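You operate a simulated robot arm through the tools that you are given. There is no shell and no other tool.

Carry out the task below with a simulated robot arm. There is one attempt and no reset: what you move stays moved.

JOB
Put things in order on the top of the work table. At the end: the blue rolled cloth from the top of the work table stands where the white polishing cloth stood; the green polishing pad from the top of the work table stands where the blue rolled cloth stood; the grey lint brush from the top of the work table is on the white menu board (marked "white cup"); the white polishing cloth from the top of the work table stands where the grey lint brush stood; whatever was shut is shut again. Leave all else as you found it, and nothing knocked over.
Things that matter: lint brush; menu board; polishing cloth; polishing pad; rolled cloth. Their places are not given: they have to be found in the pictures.

Only the result counts: the job must be done as asked and must still hold three seconds after the hand-in. Knocking over, shifting, dropping, spilling or breaking anything else fails it. Flat cloth is picked up by pressing the open fingertips on it (5 to 10 N) and closing them slowly along it; thin cloth reads only 2 to 8 mm in the jaws.

ROBOT AND FRAMES
A 7-joint arm with a two-finger gripper, fixed in place. Base frame: the origin is at the foot of the arm, x ahead of it, y to its left, z up; the work surface is at about z = 0. Units: mm, degrees, N and s.
With the tool pointing down near the work surface it reaches from about 160 to 380 mm from the base axis. Its first joint turns from -72.0 to 72.0 degrees. Payload 0.6 kg.
The tool frame sits at the grasp point between the pads (the TCP): z along the fingers, y along the line on which they close. The tips reach 22 mm beyond it. Largest opening 92 mm; the body of the gripper starts 65 mm behind the TCP.
Orientation is that of the tool frame in the base frame, as a unit quaternion [w, x, y, z]. With the fingers straight down and closing along the base's y, the tool's x points along the base's -x, its y along +y and its z along -z.

CONTROLS
- The arm moves only by the tool servo_tool. Its argument "rows" is a list of rows, each an object of numbers (a shift or turn left out is 0, a gripper value left out holds the last): "x", "y", "z": the shift along the tool's x, y, z in mm; "ax", "ay", "az": the turn, a rotation vector about the tool's x, y, z in degrees; "hand": the gripper command, from -1 (shut) to 1 (fully open), values between in proportion. In form: [{"x": .., "y": .., "z": .., "ax": .., "ay": .., "az": .., "hand": ..}, ...]. A call has 1 to 20 rows; each row shifts and turns the commanded pose from where the row before left it, along the tool's axes as they then stand. A row lasts 0.2 s, in which the tool goes at most 50 mm and 8.6 degrees; a call with a longer step from one row to the next is refused whole, and so is a gripper value outside its range. A pose out of reach is approached as far as the arm can. The call stops where the force on the tool passes 40 N (or 10 N more than at its start, if that is more) or the arm is blocked; 0.2 s more then pass. Each finger halts on what it meets, pressing with about 26 N; the grip force reading is that of the motor and also rises with nothing between the fingers. The clock runs only during rows and for 0.2 s after the last one: add rows that do not move to give the fingers time. It gives the time, the measured TCP pose, the force on the tool (base axes), the opening and the grip force at its end, in the units of the frame above (readings bear some noise), with the torque about the TCP (base axes, N m) and any sound that the robot's microphone picked up, and new pictures: "pictures" is both (left out), scene, wrist or none.
- Cameras (640 x 400 px; columns grow to the right, rows downward): "scene" is fixed at [75.4, -295.2, 401.4]; the picture's right is [0.51, -0.86, 0.00], its down [-0.50, -0.29, -0.82] and it looks along [0.70, 0.42, -0.58] (base axes); focal length 214 px, centre (320, 200). "wrist" rides on the gripper at [71, 19, -102] in the tool frame; the picture's right is [-0.26, 0.96, 0.00], its down [-0.75, -0.21, -0.63] and it looks along [-0.60, -0.16, 0.78] (tool axes); focal length 280 px, centre (320, 200).
- pixel_to_xyz(camera, pixels): for up to 12 pixels [column, row] of the newest picture of that camera ("zoom" is the newest enlarged one), the place [x, y, z] in the base frame of the surface seen there, good to about 2 mm. The clock stands still meanwhile.
- enlarge(camera, box): a new picture of the part [left, top, right, bottom] of that camera's present view, enlarged. The clock stands still meanwhile.
- close_job(): hands the job in; it is judged then, once.

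Unless the task says otherwise, let go and move clear before handing in.

The tools are called as name(argument=value, ...) on one line, values as JSON. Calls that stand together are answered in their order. servo_tool: Moves the arm, as the interface text tells. Its arguments: {"type":"object","properties":{"rows":{"type":"array","items":{"type":"object","properties":{"x":{"type":"number"},"y":{"type":"number"},"z":{"type":"number"},"ax":{"type":"number"},"ay":{"type":"number"},"az":{"type":"number"},"hand":{"type":"number"}}}},"pictures":{"type":"string","enum":["both","scene","wrist","none"]}},"required":["rows"]} The other tools are called the same way: pixel_to_xyz (camera, pixels) gives the place of the surface under pixels of a picture; enlarge (camera, box) takes an enlarged picture of a part of a camera's view; close_job () hands the job in.

At the start:

```text
t: 0.0
eef_pos: [206.4, -118.9, 302.3]
tool_rot: [0.0, -0.001, 1.0, -0.001]
ft_force: [-0.3, -0.5, 0.3]
moment: [0.01, 0.01, 0.02]
grip_width: 91.9
grip_force: 0.0
```

scene: 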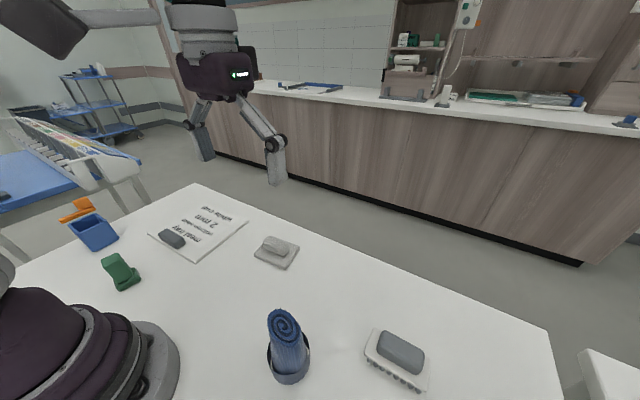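
wrist: 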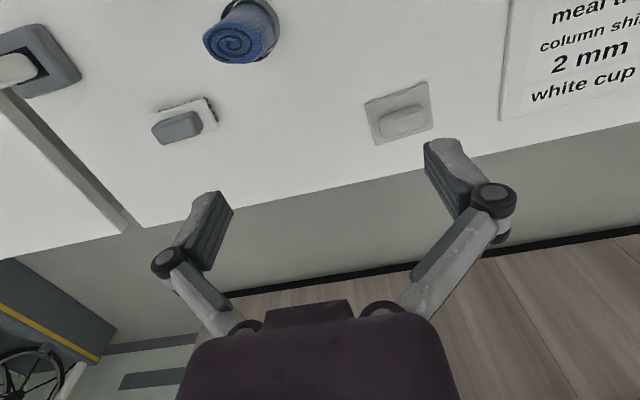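

The scene shows a board with text at (200,235), a grey/white item at (277,250), a blue roll in a holder at (288,345), a grey-topped white item at (400,355), and a green item at (120,270). I'll enlarge these to identify each one.

enlarge(camera="scene", box=[40, 180, 320, 355])

enlarge(camera="scene", box=[220, 220, 508, 400])

enlarge(camera="wrist", box=[0, 0, 320, 200])

enlarge(camera="wrist", box=[320, 0, 640, 200])

```text
2.29 times, centred on (180, 268) of scene
```

zoom: 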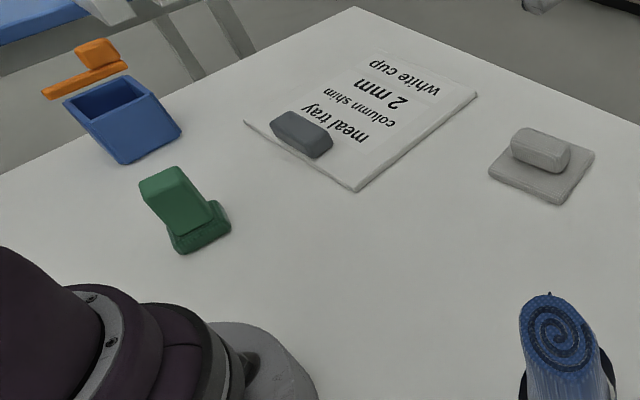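

```text
2.22 times, centred on (364, 310) of scene
```

zoom: 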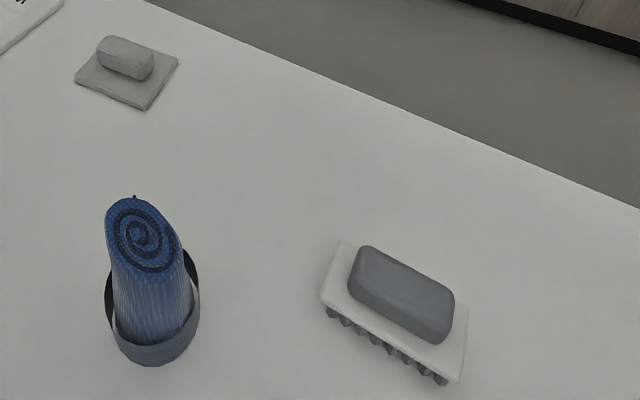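

```text
2.00 times, centred on (160, 100) of wrist
```

zoom: 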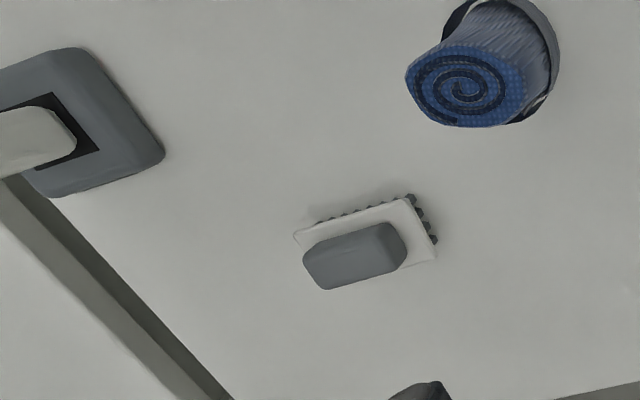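

```text
2.00 times, centred on (480, 100) of wrist
```

zoom: 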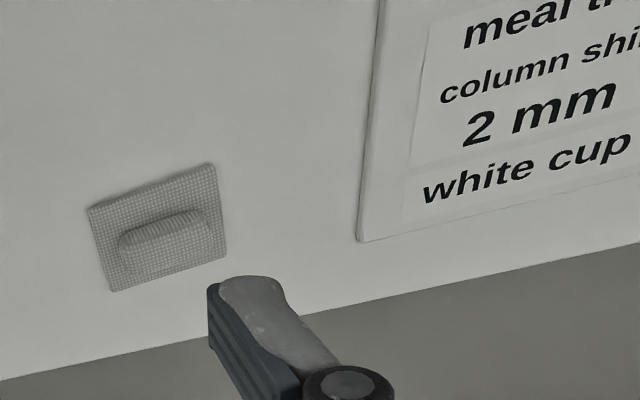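

The white checked item at wrist (400,112) looks like a cloth, and the white bristled item with a grey top at (180,125) looks like a brush. There is also a grey base with a white handle at wrist (30,60). I'll measure positions for all of these.

pixel_to_xyz(camera="wrist", pixels=[[10, 68], [60, 60], [75, 80], [180, 125], [215, 122], [235, 45], [265, 20], [400, 120], [375, 105], [425, 90], [430, 125], [381, 142]])

pixel_to_xyz(camera="scene", pixels=[[171, 238], [148, 234], [195, 262], [248, 221], [197, 186], [120, 262], [125, 285], [92, 230], [78, 210], [288, 330], [288, 375], [400, 350]])

pixel_to_xyz(camera="scene", pixels=[[380, 330], [430, 350], [418, 388], [366, 357], [277, 242], [277, 250], [297, 247], [265, 237], [254, 256], [287, 269], [550, 330], [610, 375]])

```text
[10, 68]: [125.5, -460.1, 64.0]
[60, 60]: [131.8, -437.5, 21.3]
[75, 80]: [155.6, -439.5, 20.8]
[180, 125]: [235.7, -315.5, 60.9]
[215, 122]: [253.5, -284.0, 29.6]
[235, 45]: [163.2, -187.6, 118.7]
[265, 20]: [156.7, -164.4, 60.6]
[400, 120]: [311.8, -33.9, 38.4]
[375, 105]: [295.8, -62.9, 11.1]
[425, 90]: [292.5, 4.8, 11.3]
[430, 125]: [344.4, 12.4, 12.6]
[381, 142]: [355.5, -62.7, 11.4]
```

```text
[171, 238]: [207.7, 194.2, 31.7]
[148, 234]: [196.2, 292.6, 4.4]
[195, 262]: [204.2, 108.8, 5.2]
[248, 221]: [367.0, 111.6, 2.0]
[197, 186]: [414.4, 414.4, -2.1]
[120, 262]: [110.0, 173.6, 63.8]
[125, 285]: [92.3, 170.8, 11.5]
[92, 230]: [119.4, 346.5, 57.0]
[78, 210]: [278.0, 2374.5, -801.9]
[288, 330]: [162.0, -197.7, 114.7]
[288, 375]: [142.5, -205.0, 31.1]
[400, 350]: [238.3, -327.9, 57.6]
```

```text
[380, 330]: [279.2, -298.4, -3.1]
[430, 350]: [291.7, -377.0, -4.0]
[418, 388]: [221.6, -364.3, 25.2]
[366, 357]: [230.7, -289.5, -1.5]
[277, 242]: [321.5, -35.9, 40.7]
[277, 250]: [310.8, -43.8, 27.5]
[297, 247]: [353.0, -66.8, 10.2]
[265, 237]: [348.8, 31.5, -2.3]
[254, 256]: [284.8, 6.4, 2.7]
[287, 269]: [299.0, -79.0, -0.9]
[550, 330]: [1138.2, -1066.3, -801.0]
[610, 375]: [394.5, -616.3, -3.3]
```

Positions so far: white cloth around (320,-30), blue roll around (155,-195), bristled item around (240,-325), green item around (105,172), board around (290,220). I'll swing the wrist toward -y to look more closely at the brush candidates.

servo_tool(rows=[{"x": 19, "y": -27, "az": 8}, {"x": 19, "y": -27, "az": 8}, {"x": 19, "y": -20, "az": 8}, {"az": 8}, {"az": 8}, {}])

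```text
t: 1.4
eef_pos: [142.8, -184.1, 303.3]
tool_rot: [0.0, 0.343, 0.939, -0.001]
ft_force: [-0.2, -0.1, -0.1]
moment: [-0.01, -0.03, -0.04]
grip_width: 92.0
grip_force: 0.1
```

scene: 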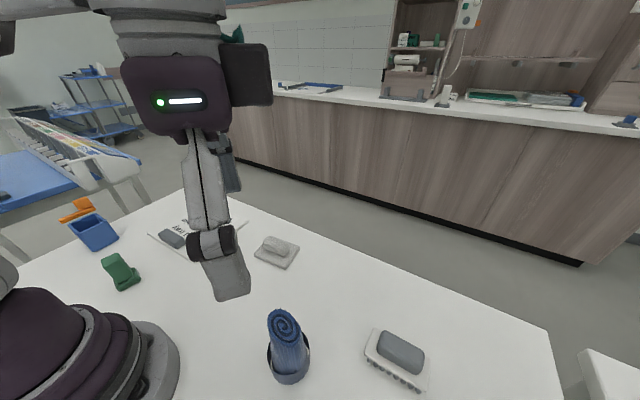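
wrist: 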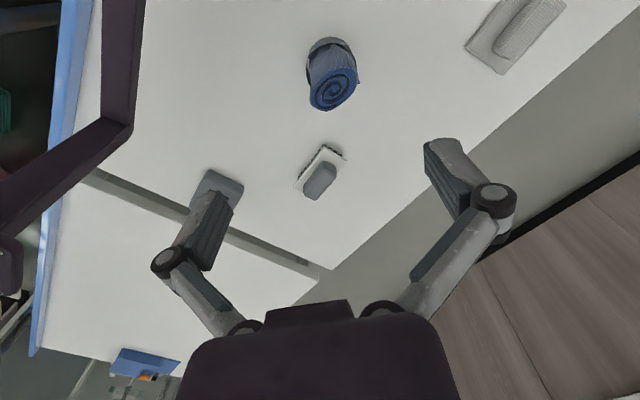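

The wrist camera now shows the blue roll at (333,75), the bristled item at (320,172) and the grey-based item at (222,190). I'll enlarge all three.

enlarge(camera="wrist", box=[160, 20, 400, 220])

enlarge(camera="wrist", box=[280, 130, 360, 210])

enlarge(camera="wrist", box=[180, 150, 270, 220])

```text
2.00 times, centred on (280, 120) of wrist
```

zoom: 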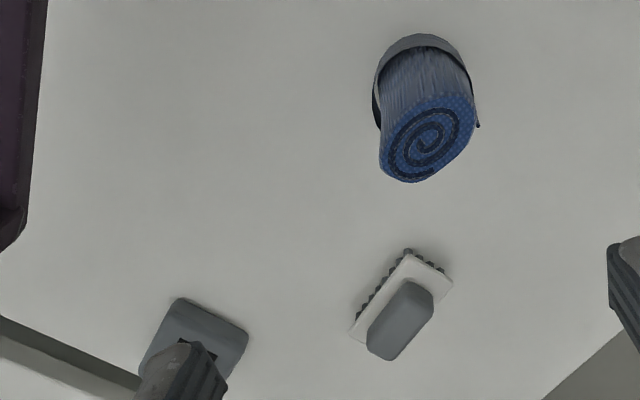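

```text
5.00 times, centred on (320, 170) of wrist
```

zoom: 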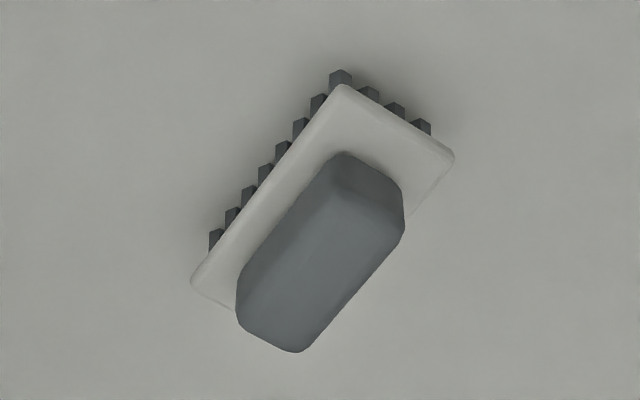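

```text
5.71 times, centred on (225, 185) of wrist
```

zoom: 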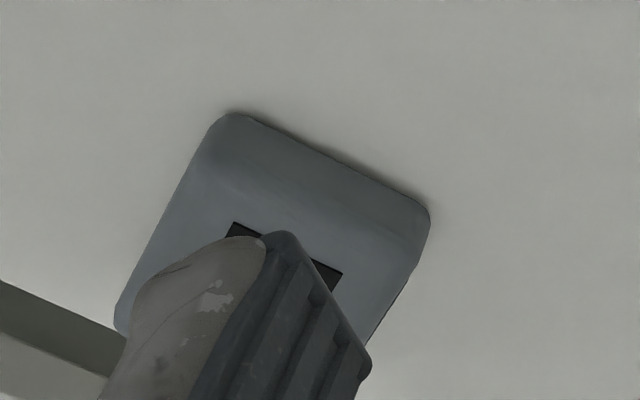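

The bristled object with the grey handle, around (240,-325), is the only brush-like item in reach, and the grey-based item at about (125,-455) is out of reach. Next I'll swing to the +y side to inspect the board, green pad and blue box.

servo_tool(rows=[{"x": 7.3, "y": 27.4, "az": -8.2}, {"x": 3.3, "y": 28.2, "az": -8.2}, {"x": -0.7, "y": 28.3, "az": -8.2}, {"x": -4.7, "y": 28, "az": -8.2}, {"x": -8.7, "y": 27, "az": -8.2}, {"x": -12.4, "y": 25.5, "az": -8.2}, {"x": 5.4, "y": 29.2, "az": -8.2}, {"x": 1.2, "y": 29.7, "az": -8.2}, {"x": -3.1, "y": 29.6, "az": -8.2}, {"x": -7.3, "y": 28.8, "az": -8.2}, {"x": -11.3, "y": 27.5, "az": -8.2}, {}])

```text
t: 4.0
eef_pos: [162.7, 109.5, 303.0]
tool_rot: [-0.001, -0.426, 0.905, -0.001]
ft_force: [-0.6, 0.1, -0.4]
moment: [-0.04, -0.01, 0.02]
grip_width: 92.1
grip_force: 0.0
```

scene: 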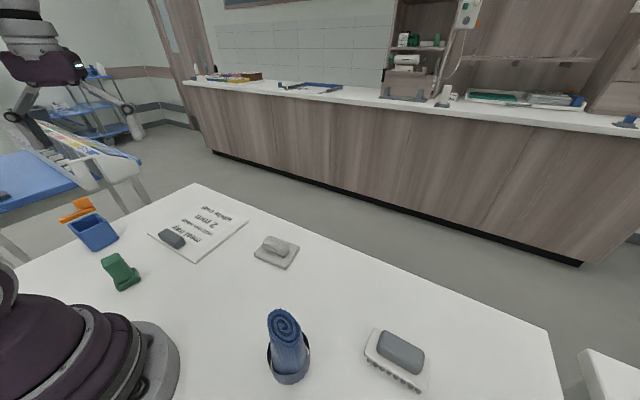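
wrist: 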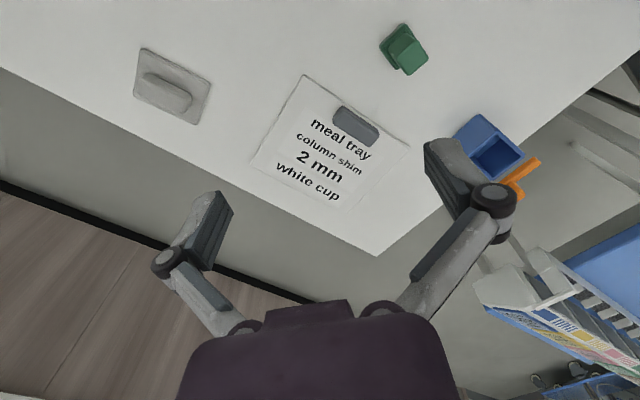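

enlarge(camera="wrist", box=[240, 60, 432, 220])

enlarge(camera="wrist", box=[360, 10, 450, 90])

enlarge(camera="wrist", box=[430, 100, 560, 200])

enlarge(camera="wrist", box=[120, 30, 230, 140])

```text
2.50 times, centred on (336, 140) of wrist
```

zoom: 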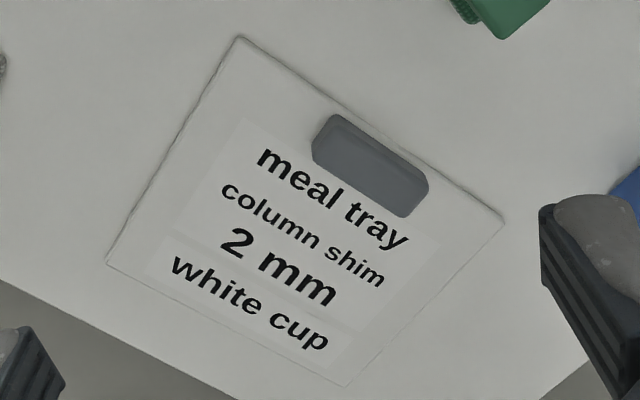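

```text
5.00 times, centred on (405, 50) of wrist
```

zoom: 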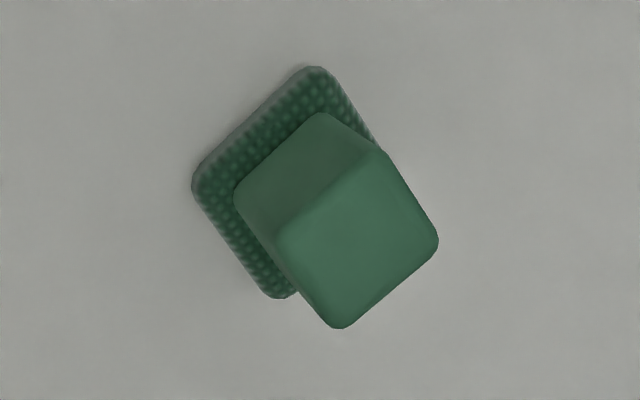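

```text
4.00 times, centred on (495, 150) of wrist
```

zoom: 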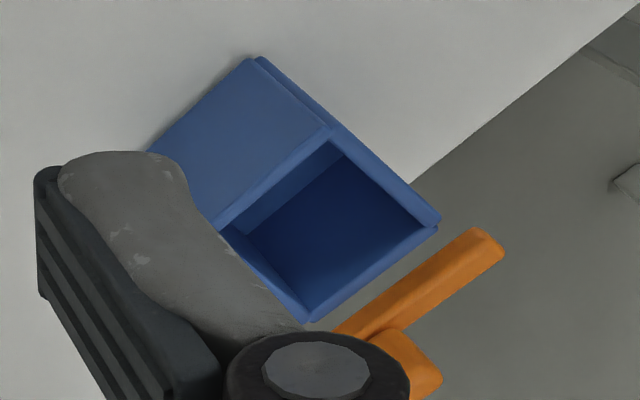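

```text
3.64 times, centred on (175, 85) of wrist
```

zoom: 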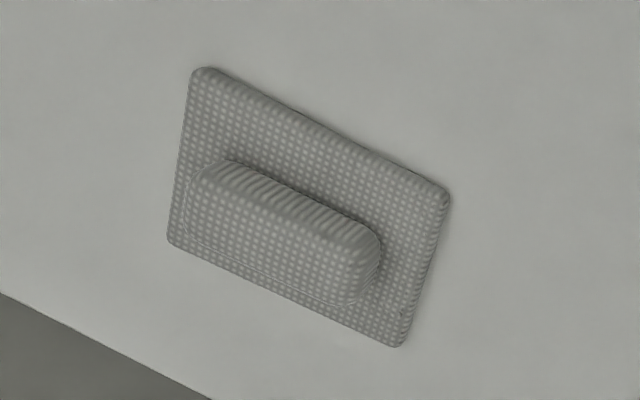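

The pictures show the board (with a grey grip block near its inner edge), the green pad with its block handle, and the white checked cloth with a ridge on top. I'll measure the cloth's geometry from the latest zoom.

pixel_to_xyz(camera="zoom", pixels=[[203, 74], [443, 195], [400, 340], [173, 238], [230, 168], [372, 236], [345, 300], [200, 235], [285, 215], [260, 195], [300, 250], [350, 180]])

pixel_to_xyz(camera="wrist", pixels=[[410, 62], [405, 40], [400, 55], [420, 55], [412, 70], [390, 60], [395, 47], [428, 57], [406, 25], [382, 45], [398, 68], [408, 48]])

pixel_to_xyz(camera="wrist", pixels=[[305, 76], [409, 146], [374, 212], [252, 167], [340, 110], [375, 133], [353, 120], [356, 127], [340, 165], [320, 190], [300, 130], [375, 170]])

```text
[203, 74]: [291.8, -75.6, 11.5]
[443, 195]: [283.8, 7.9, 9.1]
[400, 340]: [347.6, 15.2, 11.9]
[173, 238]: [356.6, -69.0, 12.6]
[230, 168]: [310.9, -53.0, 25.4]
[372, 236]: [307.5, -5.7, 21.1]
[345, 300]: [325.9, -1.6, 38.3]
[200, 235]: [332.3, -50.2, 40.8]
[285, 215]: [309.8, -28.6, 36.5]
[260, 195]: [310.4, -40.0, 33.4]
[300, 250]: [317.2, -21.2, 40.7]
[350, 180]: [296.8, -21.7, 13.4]
```

```text
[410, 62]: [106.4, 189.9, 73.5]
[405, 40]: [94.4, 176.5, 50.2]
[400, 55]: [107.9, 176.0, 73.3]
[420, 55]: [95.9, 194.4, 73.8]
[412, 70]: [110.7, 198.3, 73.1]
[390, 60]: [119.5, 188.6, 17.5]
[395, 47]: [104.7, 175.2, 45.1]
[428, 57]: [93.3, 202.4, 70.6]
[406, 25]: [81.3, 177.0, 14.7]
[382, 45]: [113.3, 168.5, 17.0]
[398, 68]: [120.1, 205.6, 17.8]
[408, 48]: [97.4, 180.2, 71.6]
```

```text
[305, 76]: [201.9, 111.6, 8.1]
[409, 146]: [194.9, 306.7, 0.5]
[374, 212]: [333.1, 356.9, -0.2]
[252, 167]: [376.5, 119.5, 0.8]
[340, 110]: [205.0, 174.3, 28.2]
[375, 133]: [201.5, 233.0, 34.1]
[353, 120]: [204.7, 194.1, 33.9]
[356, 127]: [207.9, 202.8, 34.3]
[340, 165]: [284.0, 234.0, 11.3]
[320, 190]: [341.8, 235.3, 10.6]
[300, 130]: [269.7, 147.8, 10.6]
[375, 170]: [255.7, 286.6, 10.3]
```

The cloth base is centred near (320,-30), with its ridge along y and its top at z≈41. The green pad's handle top is at z≈73 around (102,188), and the board surface is at z≈10. Now I'll go back to the -y side, lower, for a close look at the brush and blue roll.

servo_tool(rows=[{"x": 15.1, "y": -25.6, "az": 8.2}, {"x": 11.3, "y": -27.5, "az": 8.2}, {"x": 7.3, "y": -28.9, "az": 8.2}, {"x": 3.1, "y": -29.6, "az": 8.2}, {"x": -1.1, "y": -29.7, "az": 8.2}, {"x": 15.9, "y": -23.5, "az": 8.2}, {"x": 12.4, "y": -25.5, "az": 8.2}, {"x": 8.7, "y": -27, "az": 8.2}, {"x": 4.8, "y": -28, "az": 8.2}, {"x": 0.7, "y": -28.3, "az": 8.2}, {"x": -3.3, "y": -28.1, "az": 8.2}, {"z": 35}, {"z": 35}, {"z": 30}, {}])

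```text
t: 7.2
eef_pos: [141.3, -183.5, 203.3]
tool_rot: [0.001, 0.342, 0.94, -0.001]
ft_force: [0.2, 0.1, -0.5]
moment: [0.0, 0.0, -0.01]
grip_width: 92.1
grip_force: 0.0
```

scene: 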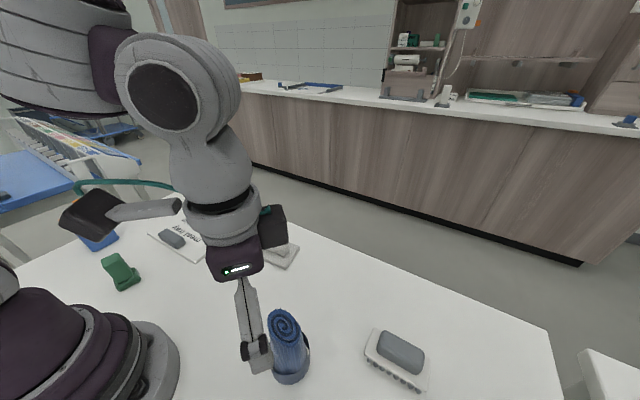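
wrist: 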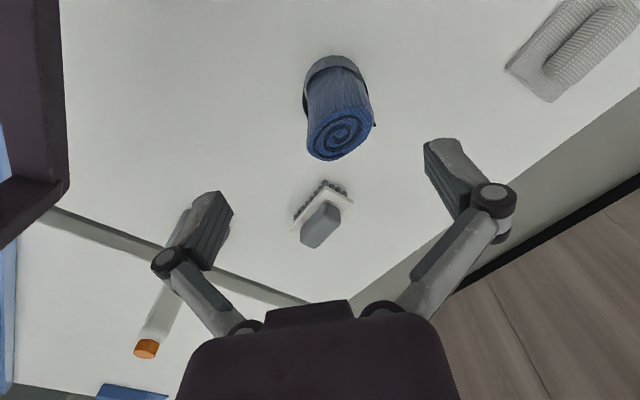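

The grey base carries a tall white post with an orange tip, at wrist (146,348). I'll measure that obstacle, the roll and the brush.

pixel_to_xyz(camera="wrist", pixels=[[146, 348], [155, 325], [320, 215], [333, 207], [310, 240], [335, 230], [340, 190], [351, 200], [326, 182], [293, 225], [313, 206], [300, 232]])

enlarge(camera="wrist", box=[290, 40, 386, 170])

pixel_to_xyz(camera="wrist", pixels=[[340, 130], [310, 125], [370, 118], [325, 155], [350, 150], [325, 112], [355, 108], [308, 105], [370, 90], [335, 60], [310, 80], [355, 65]])

enlarge(camera="wrist", box=[280, 170, 370, 255])

```text
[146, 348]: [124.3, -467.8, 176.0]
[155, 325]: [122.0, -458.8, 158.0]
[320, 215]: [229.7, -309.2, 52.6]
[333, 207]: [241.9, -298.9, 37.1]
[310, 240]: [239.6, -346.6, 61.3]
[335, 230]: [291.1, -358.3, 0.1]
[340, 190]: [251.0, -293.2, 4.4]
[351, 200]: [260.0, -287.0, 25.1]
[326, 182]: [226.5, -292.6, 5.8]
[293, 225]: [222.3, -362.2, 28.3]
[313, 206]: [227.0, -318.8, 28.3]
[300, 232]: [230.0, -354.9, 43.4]
```

```text
3.08 times, centred on (338, 105) of wrist
```

zoom: 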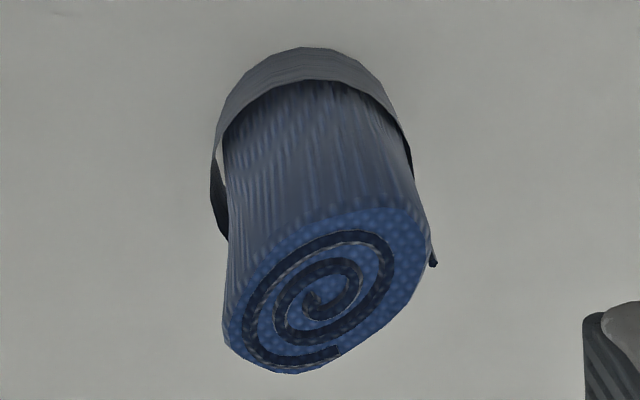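

```text
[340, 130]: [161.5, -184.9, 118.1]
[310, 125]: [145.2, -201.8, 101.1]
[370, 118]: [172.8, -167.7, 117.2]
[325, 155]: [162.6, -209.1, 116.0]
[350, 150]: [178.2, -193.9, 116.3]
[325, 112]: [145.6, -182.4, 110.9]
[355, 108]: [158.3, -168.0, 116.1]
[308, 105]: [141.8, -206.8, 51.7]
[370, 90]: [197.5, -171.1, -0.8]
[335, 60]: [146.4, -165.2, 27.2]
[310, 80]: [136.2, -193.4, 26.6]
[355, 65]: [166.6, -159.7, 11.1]
```

```text
4.71 times, centred on (325, 212) of wrist
```

zoom: 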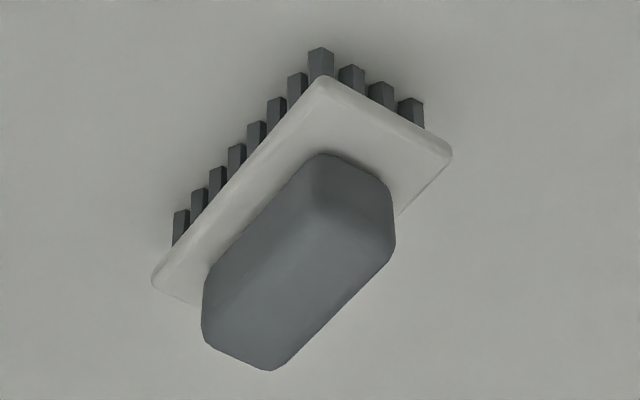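

The blue roll is upright, about 44 mm across with its top at z≈118, centred near (161,-188), with a dark band at its foot. Now I'll measure the brush's geometry from the latest zoom.

pixel_to_xyz(camera="zoom", pixels=[[322, 85], [445, 152], [160, 278], [310, 165], [380, 195], [215, 335], [268, 362], [385, 245], [310, 260], [240, 245], [340, 205], [235, 345]])

```text
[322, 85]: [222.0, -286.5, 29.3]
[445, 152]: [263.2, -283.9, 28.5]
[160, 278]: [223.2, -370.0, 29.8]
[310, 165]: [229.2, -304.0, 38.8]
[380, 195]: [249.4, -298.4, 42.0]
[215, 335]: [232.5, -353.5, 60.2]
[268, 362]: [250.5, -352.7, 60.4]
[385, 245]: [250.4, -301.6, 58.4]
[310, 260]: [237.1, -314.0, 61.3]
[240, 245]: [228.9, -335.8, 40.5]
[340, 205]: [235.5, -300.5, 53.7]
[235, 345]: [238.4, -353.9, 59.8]
```

The brush plate is centred near (243,-328), about 84×42 mm and aligned with y. Its grey handle spans x 229–255 and y -354 to -300, with its top at z≈61. I'll move above the handle with the jaws closing along base x and check the reach there.

servo_tool(rows=[{"x": -27.1, "y": -5.9, "az": 8.33}, {"x": -27.7, "y": -1.9, "az": 8.33}, {"x": -27.6, "y": 2.2, "az": 8.33}, {"x": -27, "y": 6.1, "az": 8.33}, {"x": -25.9, "y": 10, "az": 8.33}, {"x": -24.1, "y": 13.7, "az": 8.33}, {"z": 25}, {"z": 25}, {"z": 25}, {}])

```text
t: 9.4
eef_pos: [215.0, -291.3, 114.9]
tool_rot: [0.001, 0.707, 0.708, -0.001]
ft_force: [-0.3, -0.4, -0.6]
moment: [-0.01, 0.0, -0.01]
grip_width: 92.0
grip_force: 0.1
out of reach, approached as far as the arm can: row 5, 6
```

scene: 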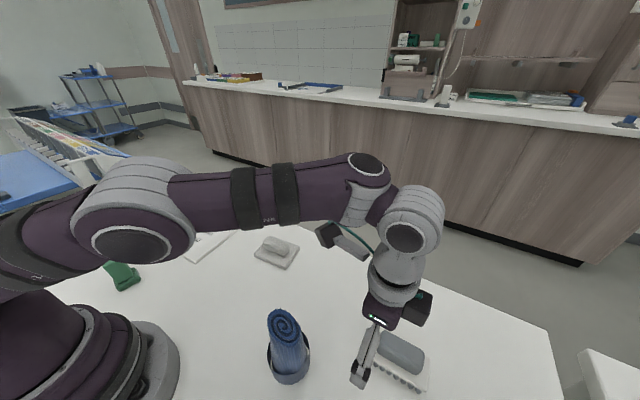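
wrist: 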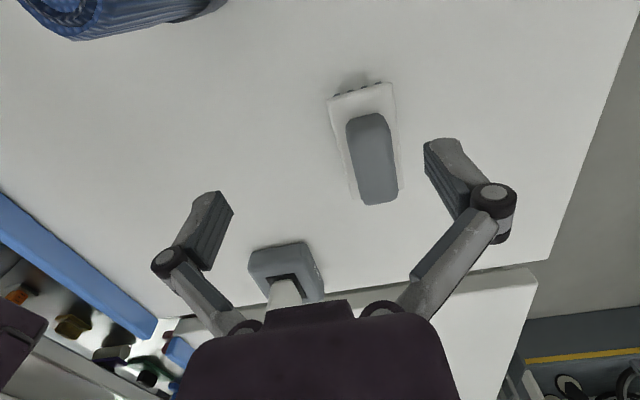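

At z=203 the arm stopped short at r≈362, so a vertical tool can't reach the handle. I'll tilt the fingers about 16° toward -y, about the closing axis, and then approach above the handle.

servo_tool(rows=[{"ay": -8}, {"ay": -8}, {"x": -13, "y": 13.5, "z": 3.7}, {"x": -13, "y": 13.5, "z": 3.7}, {}])

```text
t: 10.6
eef_pos: [242.3, -319.1, 115.3]
tool_rot: [0.099, 0.699, 0.701, -0.099]
ft_force: [1.0, -0.6, 0.0]
moment: [0.0, -0.03, -0.01]
grip_width: 92.3
grip_force: 0.1
```

scene: 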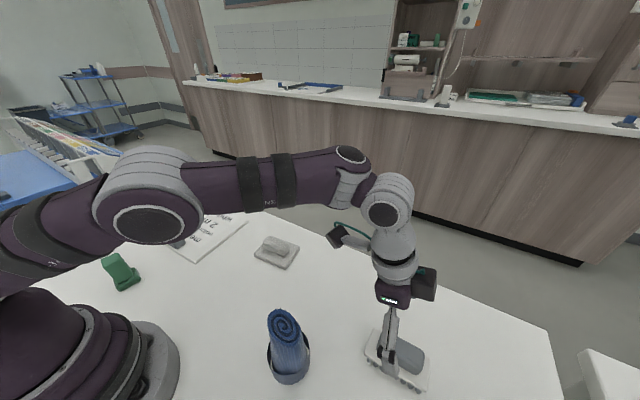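
wrist: 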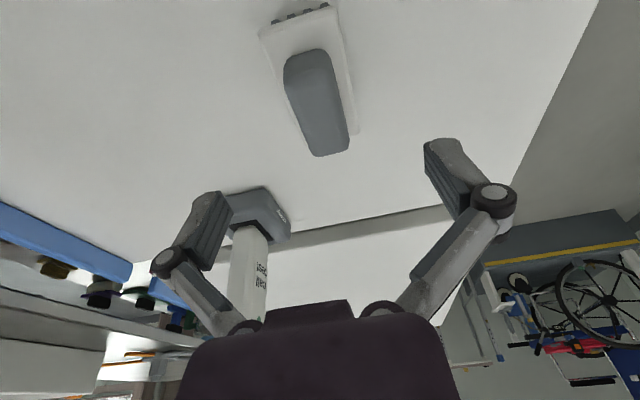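

The tilted pose reaches (242,-319,115), and the brush handle is centred in view at (317,105). I'll re-measure the handle from here before descending.

pixel_to_xyz(camera="wrist", pixels=[[300, 55], [325, 52], [290, 75], [340, 80], [310, 145], [345, 145], [317, 105], [262, 38], [335, 10], [355, 130], [315, 152], [280, 90]])

enlarge(camera="wrist", box=[240, 0, 400, 170])

```text
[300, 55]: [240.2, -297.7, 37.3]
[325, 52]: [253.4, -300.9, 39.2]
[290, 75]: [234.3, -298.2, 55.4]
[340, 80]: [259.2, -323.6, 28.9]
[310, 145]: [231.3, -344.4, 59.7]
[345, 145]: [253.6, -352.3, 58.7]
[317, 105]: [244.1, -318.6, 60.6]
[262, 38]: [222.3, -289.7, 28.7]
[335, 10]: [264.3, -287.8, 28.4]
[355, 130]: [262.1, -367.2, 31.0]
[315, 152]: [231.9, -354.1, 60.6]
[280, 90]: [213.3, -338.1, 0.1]
```

```text
2.35 times, centred on (320, 85) of wrist
```

zoom: 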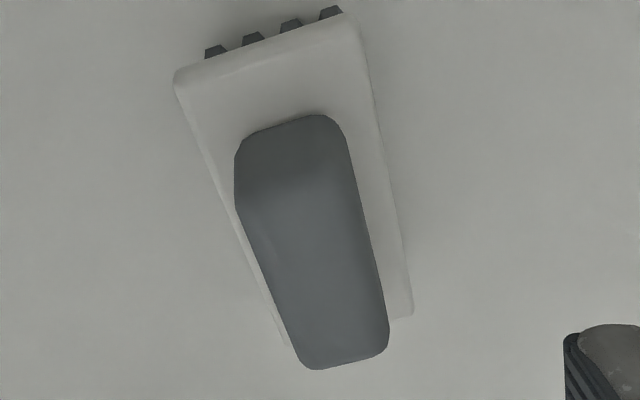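

The brush plate centre is confirmed at about (243,-327.5), with the plate top at z≈28.5. I'll descend straight to TCP z≈55, with open fingers on either side of the handle, and check before closing.

servo_tool(rows=[{"x": 4.16, "z": 14.5}, {"x": 4.16, "z": 14.5}, {"x": 4.16, "z": 14.5}, {"x": 4.16, "z": 14.5}, {}, {}])

```text
t: 12.0
eef_pos: [240.5, -317.7, 55.1]
tool_rot: [0.099, 0.7, 0.701, -0.098]
ft_force: [0.6, -0.6, 0.4]
moment: [0.03, 0.02, 0.01]
grip_width: 92.0
grip_force: 0.0
```

scene: 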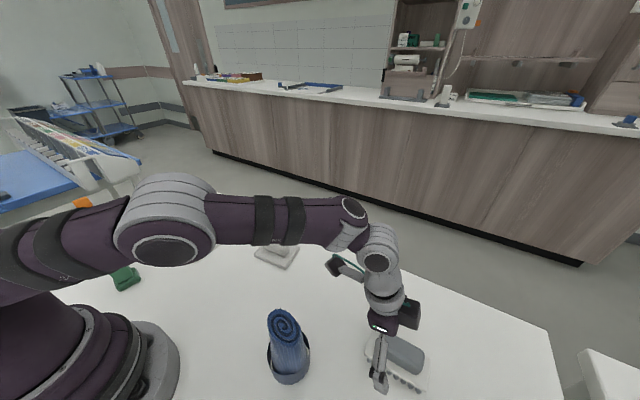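
wrist: 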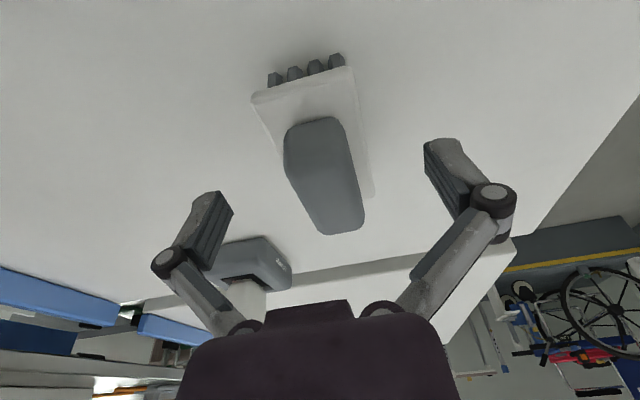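

The fingers straddle the handle, with the tip line near (320,160) and the handle in between. I'll nudge 1.5 mm in +x and close gradually.

servo_tool(rows=[{"y": 1.5, "hand": 0.4}, {"hand": 0.0}, {"hand": -0.3}, {"hand": -0.6}, {"hand": -1}, {"hand": -1}, {"hand": -1}])

```text
t: 13.6
eef_pos: [243.3, -318.9, 54.8]
tool_rot: [0.099, 0.699, 0.701, -0.099]
ft_force: [0.0, 0.2, 1.4]
moment: [0.01, 0.06, 0.02]
grip_width: 27.0
grip_force: 26.4
```

scene: 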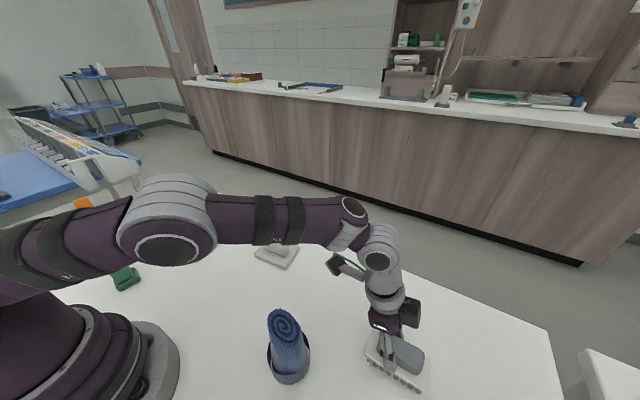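
wrist: 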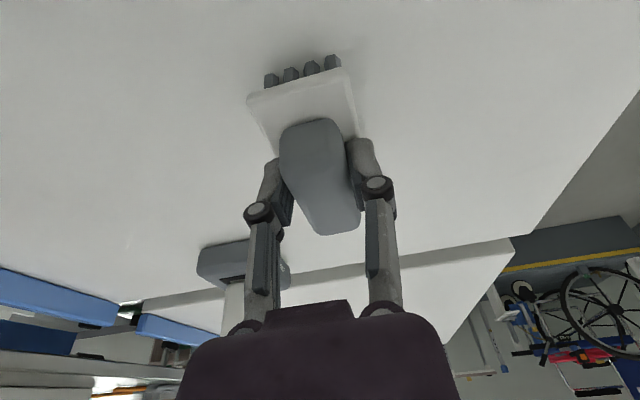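

The handle is gripped at 27 mm and 26 N. I'll lift straight up, then draw inward a little, and check that the brush hangs cleanly.

servo_tool(rows=[{"x": -5.5, "z": -19.2}, {"x": -5.5, "z": -19.2}, {"x": 17.9, "y": 5, "z": -28}, {"x": 17.9, "y": 5, "z": -28}, {}])

```text
t: 14.8
eef_pos: [251.8, -268.6, 139.3]
tool_rot: [0.099, 0.7, 0.701, -0.099]
ft_force: [0.2, 0.4, -0.4]
moment: [0.0, 0.0, -0.01]
grip_width: 27.1
grip_force: 26.0
```

scene: 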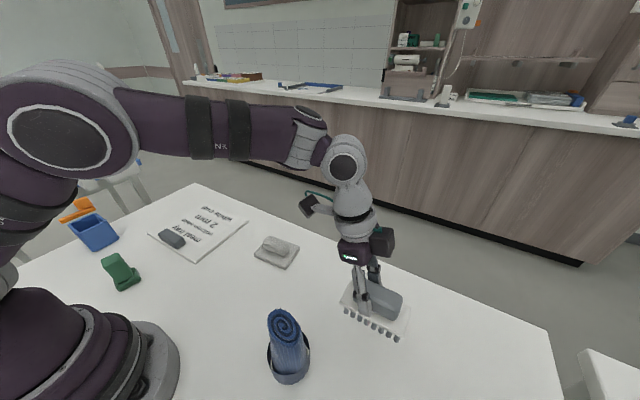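
wrist: 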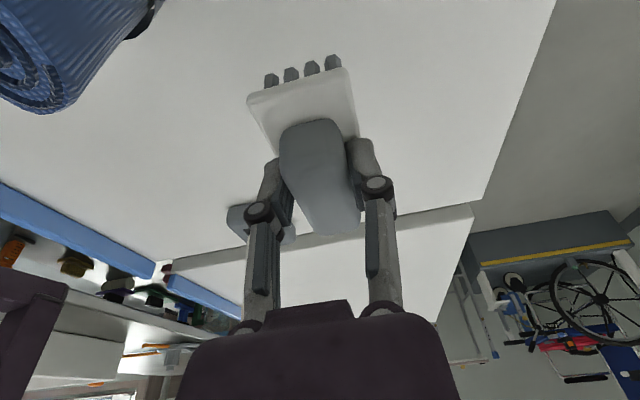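

The brush is held firmly in the same relation to the fingers. I'll carry it at z≈139 around the outside to above the board, turning as it goes.

servo_tool(rows=[{"x": 33.4, "y": 9.5, "z": -9.6, "ax": -2.3, "az": -8.0}, {"x": 31.8, "y": 14.4, "z": -9.1, "ax": -2.3, "az": -8.0}, {"x": 29.4, "y": 19.1, "z": -8.4, "ax": -2.3, "az": -8.0}, {"x": 26.4, "y": 23.3, "z": -7.6, "ax": -2.3, "az": -8.0}, {"x": 23, "y": 27, "z": -6.6, "ax": -2.3, "az": -8.0}, {"x": 18.9, "y": 30.2, "z": -5.4, "ax": -2.3, "az": -8.0}, {"x": 19.2, "y": 28.9, "z": -5.5, "ax": -2.3, "az": -8.0}, {"x": 15, "y": 31.5, "z": -4.3, "ax": -2.3, "az": -8.0}, {"x": 10.5, "y": 33.4, "z": -3, "ax": -2.3, "az": -8.0}, {"x": 12.1, "y": 23, "z": -3.5, "ax": -2.3, "az": -8.0}, {"x": 8.8, "y": 24.6, "z": -2.5, "ax": -2.3, "az": -8.0}, {"x": 5.2, "y": 25.7, "z": -1.5, "ax": -2.3, "az": -8.0}, {"x": 1.6, "y": 26.2, "z": -0.5, "ax": -2.3, "az": -8.0}, {"x": -2, "y": 26.1, "z": 0.6, "ax": -2.3, "az": -8.0}, {"x": -5.7, "y": 25.6, "z": 1.6, "ax": -2.3, "az": -8.0}, {}])

```text
t: 18.2
eef_pos: [281.7, 198.2, 137.8]
tool_rot: [0.133, -0.299, 0.944, 0.041]
ft_force: [1.2, 0.3, -0.5]
moment: [-0.02, 0.02, 0.0]
grip_width: 27.3
grip_force: 26.0
```

scene: 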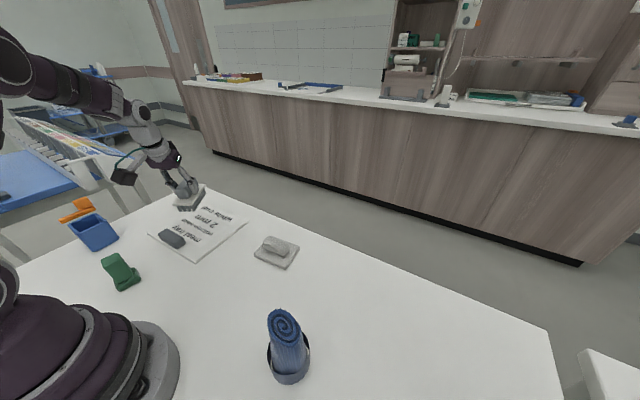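
wrist: 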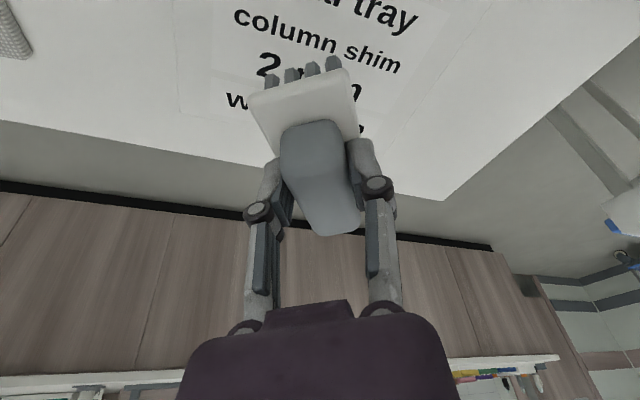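

The brush is above the board. I'll re-check the board's corners and surface in the scene picture before lowering.

pixel_to_xyz(camera="scene", pixels=[[151, 234], [195, 260], [245, 221], [200, 228], [215, 225], [220, 215], [185, 225], [172, 238], [160, 233], [184, 245]])

enlarge(camera="scene", box=[120, 160, 280, 280])

```text
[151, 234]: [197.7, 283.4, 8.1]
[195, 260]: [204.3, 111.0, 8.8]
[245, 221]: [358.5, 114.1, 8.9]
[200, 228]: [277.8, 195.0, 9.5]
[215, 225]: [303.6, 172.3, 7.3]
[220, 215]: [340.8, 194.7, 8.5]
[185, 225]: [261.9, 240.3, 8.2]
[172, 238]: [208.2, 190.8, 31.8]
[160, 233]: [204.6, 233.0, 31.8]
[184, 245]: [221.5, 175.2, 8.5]
```

```text
3.33 times, centred on (200, 220) of scene
```

zoom: 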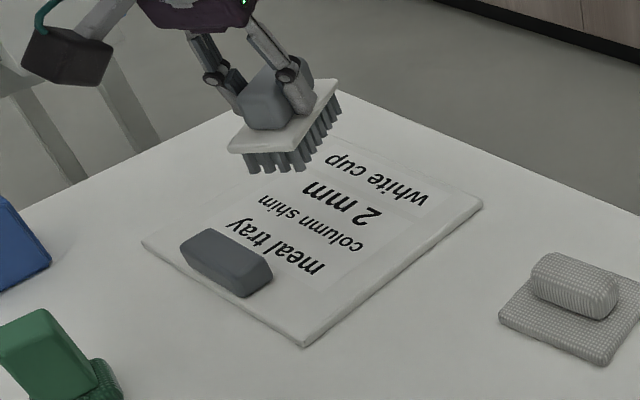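

The board spans about x 200–360 and y 111–290, with its top at z≈9. The clear area around (290,203) suits the brush, so I'll lower to just above contact.

servo_tool(rows=[{"x": 4.7, "z": 16.3}, {"x": 4.7, "z": 16.3}, {"x": 4.7, "z": 16.3}, {"x": 4.7, "z": 16.3}, {}], pictures="scene")

```text
t: 19.4
eef_pos: [282.3, 198.0, 70.2]
tool_rot: [0.134, -0.298, 0.944, 0.041]
ft_force: [-0.6, 0.1, -0.7]
moment: [0.03, 0.03, 0.0]
grip_width: 27.4
grip_force: 25.7
```

scene: 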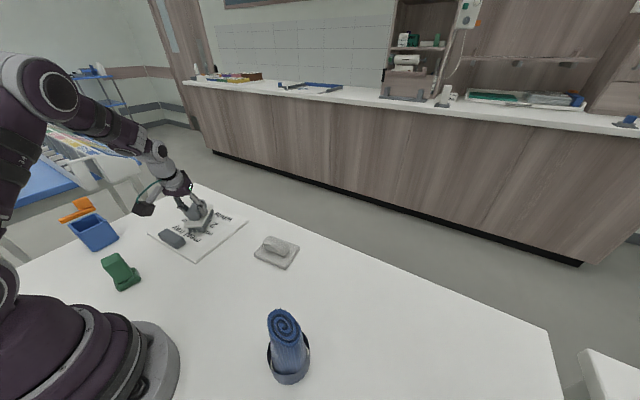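

The brush is a few mm above the board with no contact force yet. I'll lower in small steps and watch the force.

servo_tool(rows=[{"x": 0.55, "z": 1.92}, {"x": 0.55, "z": 1.92}, {"x": 0.14, "z": 0.48}, {}], pictures="scene")

```text
t: 20.4
eef_pos: [282.3, 198.0, 65.6]
tool_rot: [0.134, -0.297, 0.945, 0.041]
ft_force: [0.0, -0.4, 0.2]
moment: [0.01, 0.01, 0.01]
grip_width: 26.9
grip_force: 26.3
```

scene: 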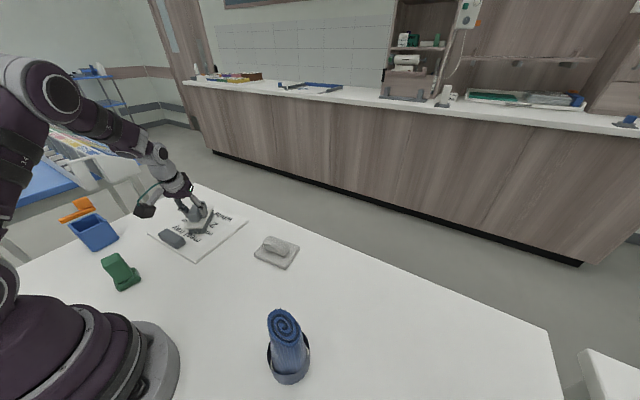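

servo_tool(rows=[{"x": 0.28, "z": 0.96}, {"x": 0.14, "z": 0.48}, {}], pictures="none")

enlarge(camera="scene", box=[160, 190, 256, 260])

```text
t: 21.2
eef_pos: [282.1, 198.8, 63.4]
tool_rot: [0.134, -0.297, 0.944, 0.042]
ft_force: [-4.6, -3.0, 27.4]
moment: [-0.05, 0.08, 0.02]
grip_width: 27.3
grip_force: 26.0
```

```text
5.71 times, centred on (208, 225) of scene
```

zoom: 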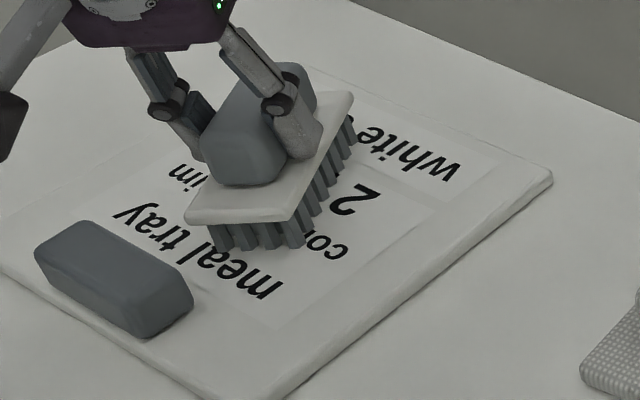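

The brush is down on the board with 27 N, about 1 mm of over-press. I'll back off 1 mm and read the force before opening.

servo_tool(rows=[{"x": -0.28, "z": -0.96}, {}], pictures="none")

```text
t: 21.8
eef_pos: [280.6, 198.0, 65.2]
tool_rot: [0.133, -0.298, 0.944, 0.042]
ft_force: [0.5, 1.0, 3.2]
moment: [0.15, -0.23, 0.03]
grip_width: 27.1
grip_force: 26.0
```

The force is down to 3 N, still in light contact. I'll open the fingers and rise straight up.

servo_tool(rows=[{"hand": -0.3}, {"hand": 0.0}, {"hand": 0.3}, {"hand": 0.3}, {}])

```text
t: 23.0
eef_pos: [282.7, 199.1, 64.7]
tool_rot: [0.133, -0.297, 0.945, 0.041]
ft_force: [-0.4, 0.6, 0.5]
moment: [-0.01, -0.03, 0.0]
grip_width: 60.0
grip_force: 0.1
```

scene: 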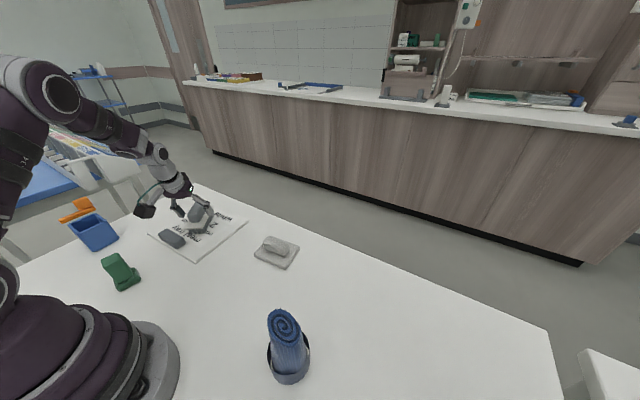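
wrist: 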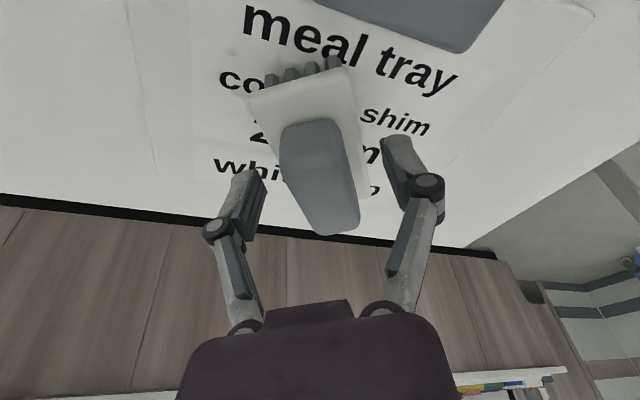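

The brush stands on its own on the board, at scene (200,215). I'll rise clear and move above the white cloth, turning the jaws to close along x across its ridge.

servo_tool(rows=[{"x": -5.9, "z": -20.4}, {"x": -5.9, "z": -20.4}, {"x": -5.9, "z": -20.4}, {"x": -5.9, "z": -20.4}, {"x": 6.2, "y": -13.5, "z": -1.8, "ax": 2.2, "az": 7.66}, {"x": 4.3, "y": -14.3, "z": -1.2, "ax": 2.2, "az": 7.66}, {"x": 2.4, "y": -14.8, "z": -0.7, "ax": 2.2, "az": 7.66}, {"x": 0.5, "y": -15, "z": -0.1, "ax": 2.2, "az": 7.66}, {"x": -1.5, "y": -14.9, "z": 0.4, "ax": 2.2, "az": 7.66}, {"x": -3.6, "y": -14.5, "z": 1, "ax": 2.2, "az": 7.66}, {"x": -5.5, "y": -13.9, "z": 1.6, "ax": 2.2, "az": 7.66}, {"x": -7.3, "y": -12.9, "z": 2.1, "ax": 2.2, "az": 7.66}, {"x": -8.8, "y": -11.8, "z": 2.5, "ax": 2.2, "az": 7.66}, {"x": -10.4, "y": -10.4, "z": 3, "ax": 2.2, "az": 7.66}, {"x": -11.6, "y": -8.8, "z": 3.3, "ax": 2.2, "az": 7.66}, {"x": -12.8, "y": -7.1, "z": 3.7, "ax": 2.2, "az": 7.66}, {"x": -13.6, "y": -5.2, "z": 3.9, "ax": 2.2, "az": 7.66}, {"x": -14.1, "y": -3.1, "z": 4.1, "ax": 2.2, "az": 7.66, "hand": 0.5}, {"x": -14.4, "y": -1, "z": 4.1, "ax": 2.2, "az": 7.66}, {}])

```text
t: 27.2
eef_pos: [318.2, -23.3, 150.2]
tool_rot: [0.104, 0.668, 0.731, -0.094]
ft_force: [0.3, 0.4, 1.0]
moment: [-0.01, 0.0, -0.03]
grip_width: 68.8
grip_force: 0.1
```

scene: 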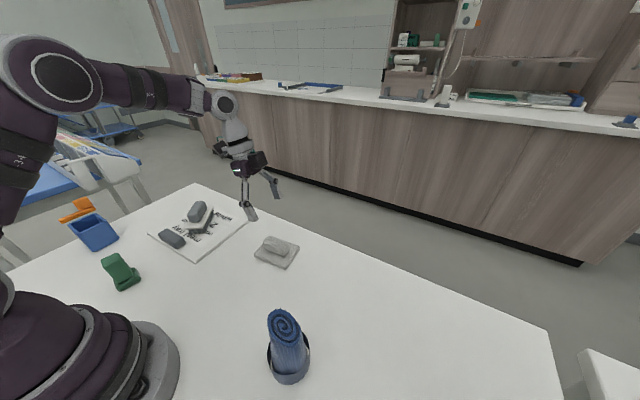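
wrist: 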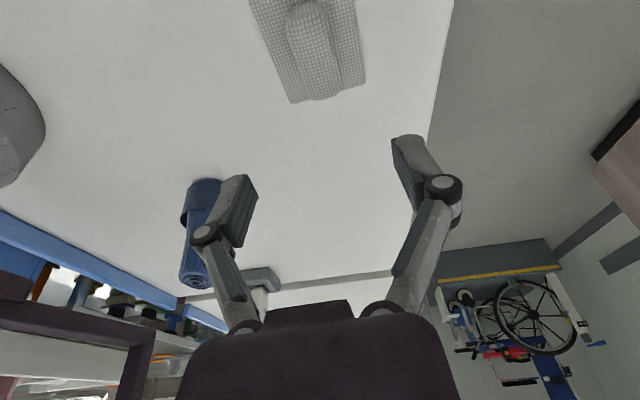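

The tool is above the cloth at (318,-23,150), and the cloth ridge appears at wrist (315,50). I'll descend 50 mm and re-measure the ridge.

servo_tool(rows=[{"x": 4.6, "z": 16}, {"x": 4.6, "z": 16}, {"x": 4.6, "z": 16}, {}], pictures="wrist")

enlarge(camera="wrist", box=[220, 20, 420, 180])

```text
t: 28.2
eef_pos: [319.1, -24.0, 100.6]
tool_rot: [0.103, 0.667, 0.732, -0.094]
ft_force: [0.6, -0.1, -0.5]
moment: [0.03, 0.0, -0.02]
grip_width: 69.1
grip_force: 0.1
```

wrist: 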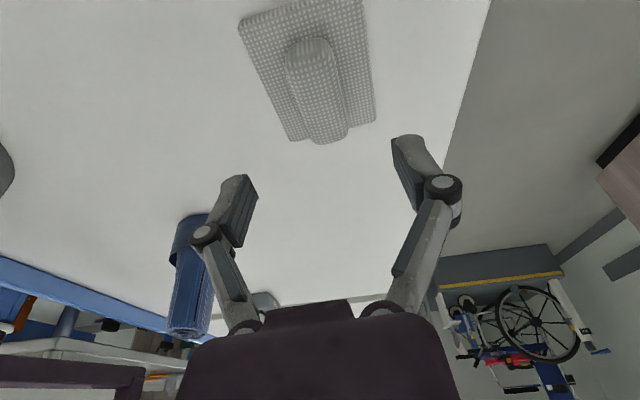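

```text
2.50 times, centred on (320, 100) of wrist
```

zoom: 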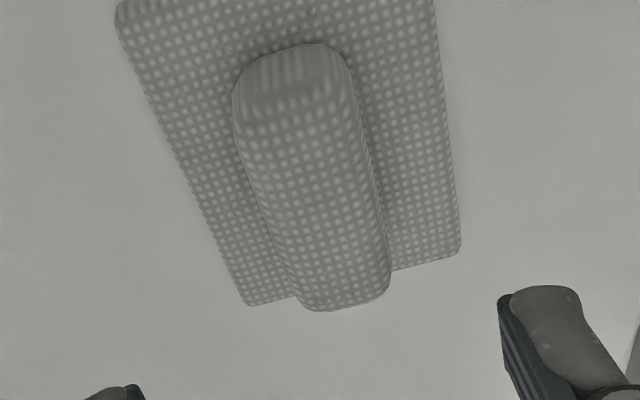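

pixel_to_xyz(camera="zoom", pixels=[[120, 15], [245, 300], [458, 245], [430, 5], [240, 110], [340, 75], [290, 55], [305, 300], [385, 275], [315, 180], [270, 200], [365, 180]])

```text
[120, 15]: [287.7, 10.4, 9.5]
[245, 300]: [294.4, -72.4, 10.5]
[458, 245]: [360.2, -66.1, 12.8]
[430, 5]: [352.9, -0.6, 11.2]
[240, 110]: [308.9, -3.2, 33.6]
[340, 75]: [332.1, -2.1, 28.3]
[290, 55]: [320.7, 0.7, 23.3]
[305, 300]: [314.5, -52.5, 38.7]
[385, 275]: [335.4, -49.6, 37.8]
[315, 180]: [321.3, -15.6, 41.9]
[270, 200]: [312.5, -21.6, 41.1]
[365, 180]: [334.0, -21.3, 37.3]
```

The cloth is centred at about (321.5,-29.5), with ridge x≈311–334 at y≈-21 and plate top z≈12. I'll shift slightly and descend to TCP z≈38.5, with the tips just above the plate.

servo_tool(rows=[{"x": 1.6, "y": 3.1, "z": -0.5}, {"x": 4.28, "z": 14.9}, {"x": 4.28, "z": 14.9}, {"x": 4.28, "z": 14.9}, {"x": 4.28, "z": 14.9}, {}, {}])

```text
t: 29.8
eef_pos: [320.8, -21.4, 38.7]
tool_rot: [0.103, 0.666, 0.732, -0.094]
ft_force: [-0.1, 0.4, 0.2]
moment: [0.0, 0.01, -0.02]
grip_width: 68.9
grip_force: 0.0
```

scene: 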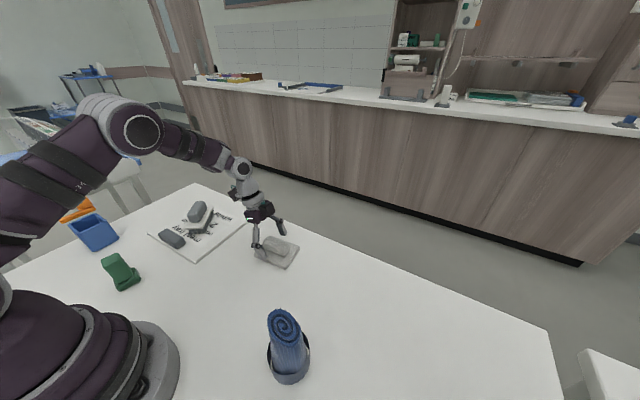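
wrist: 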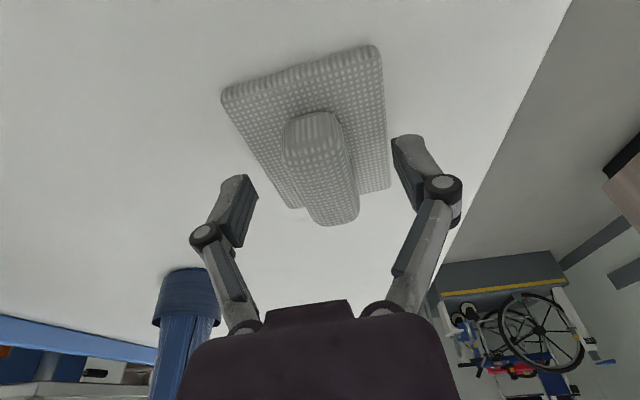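

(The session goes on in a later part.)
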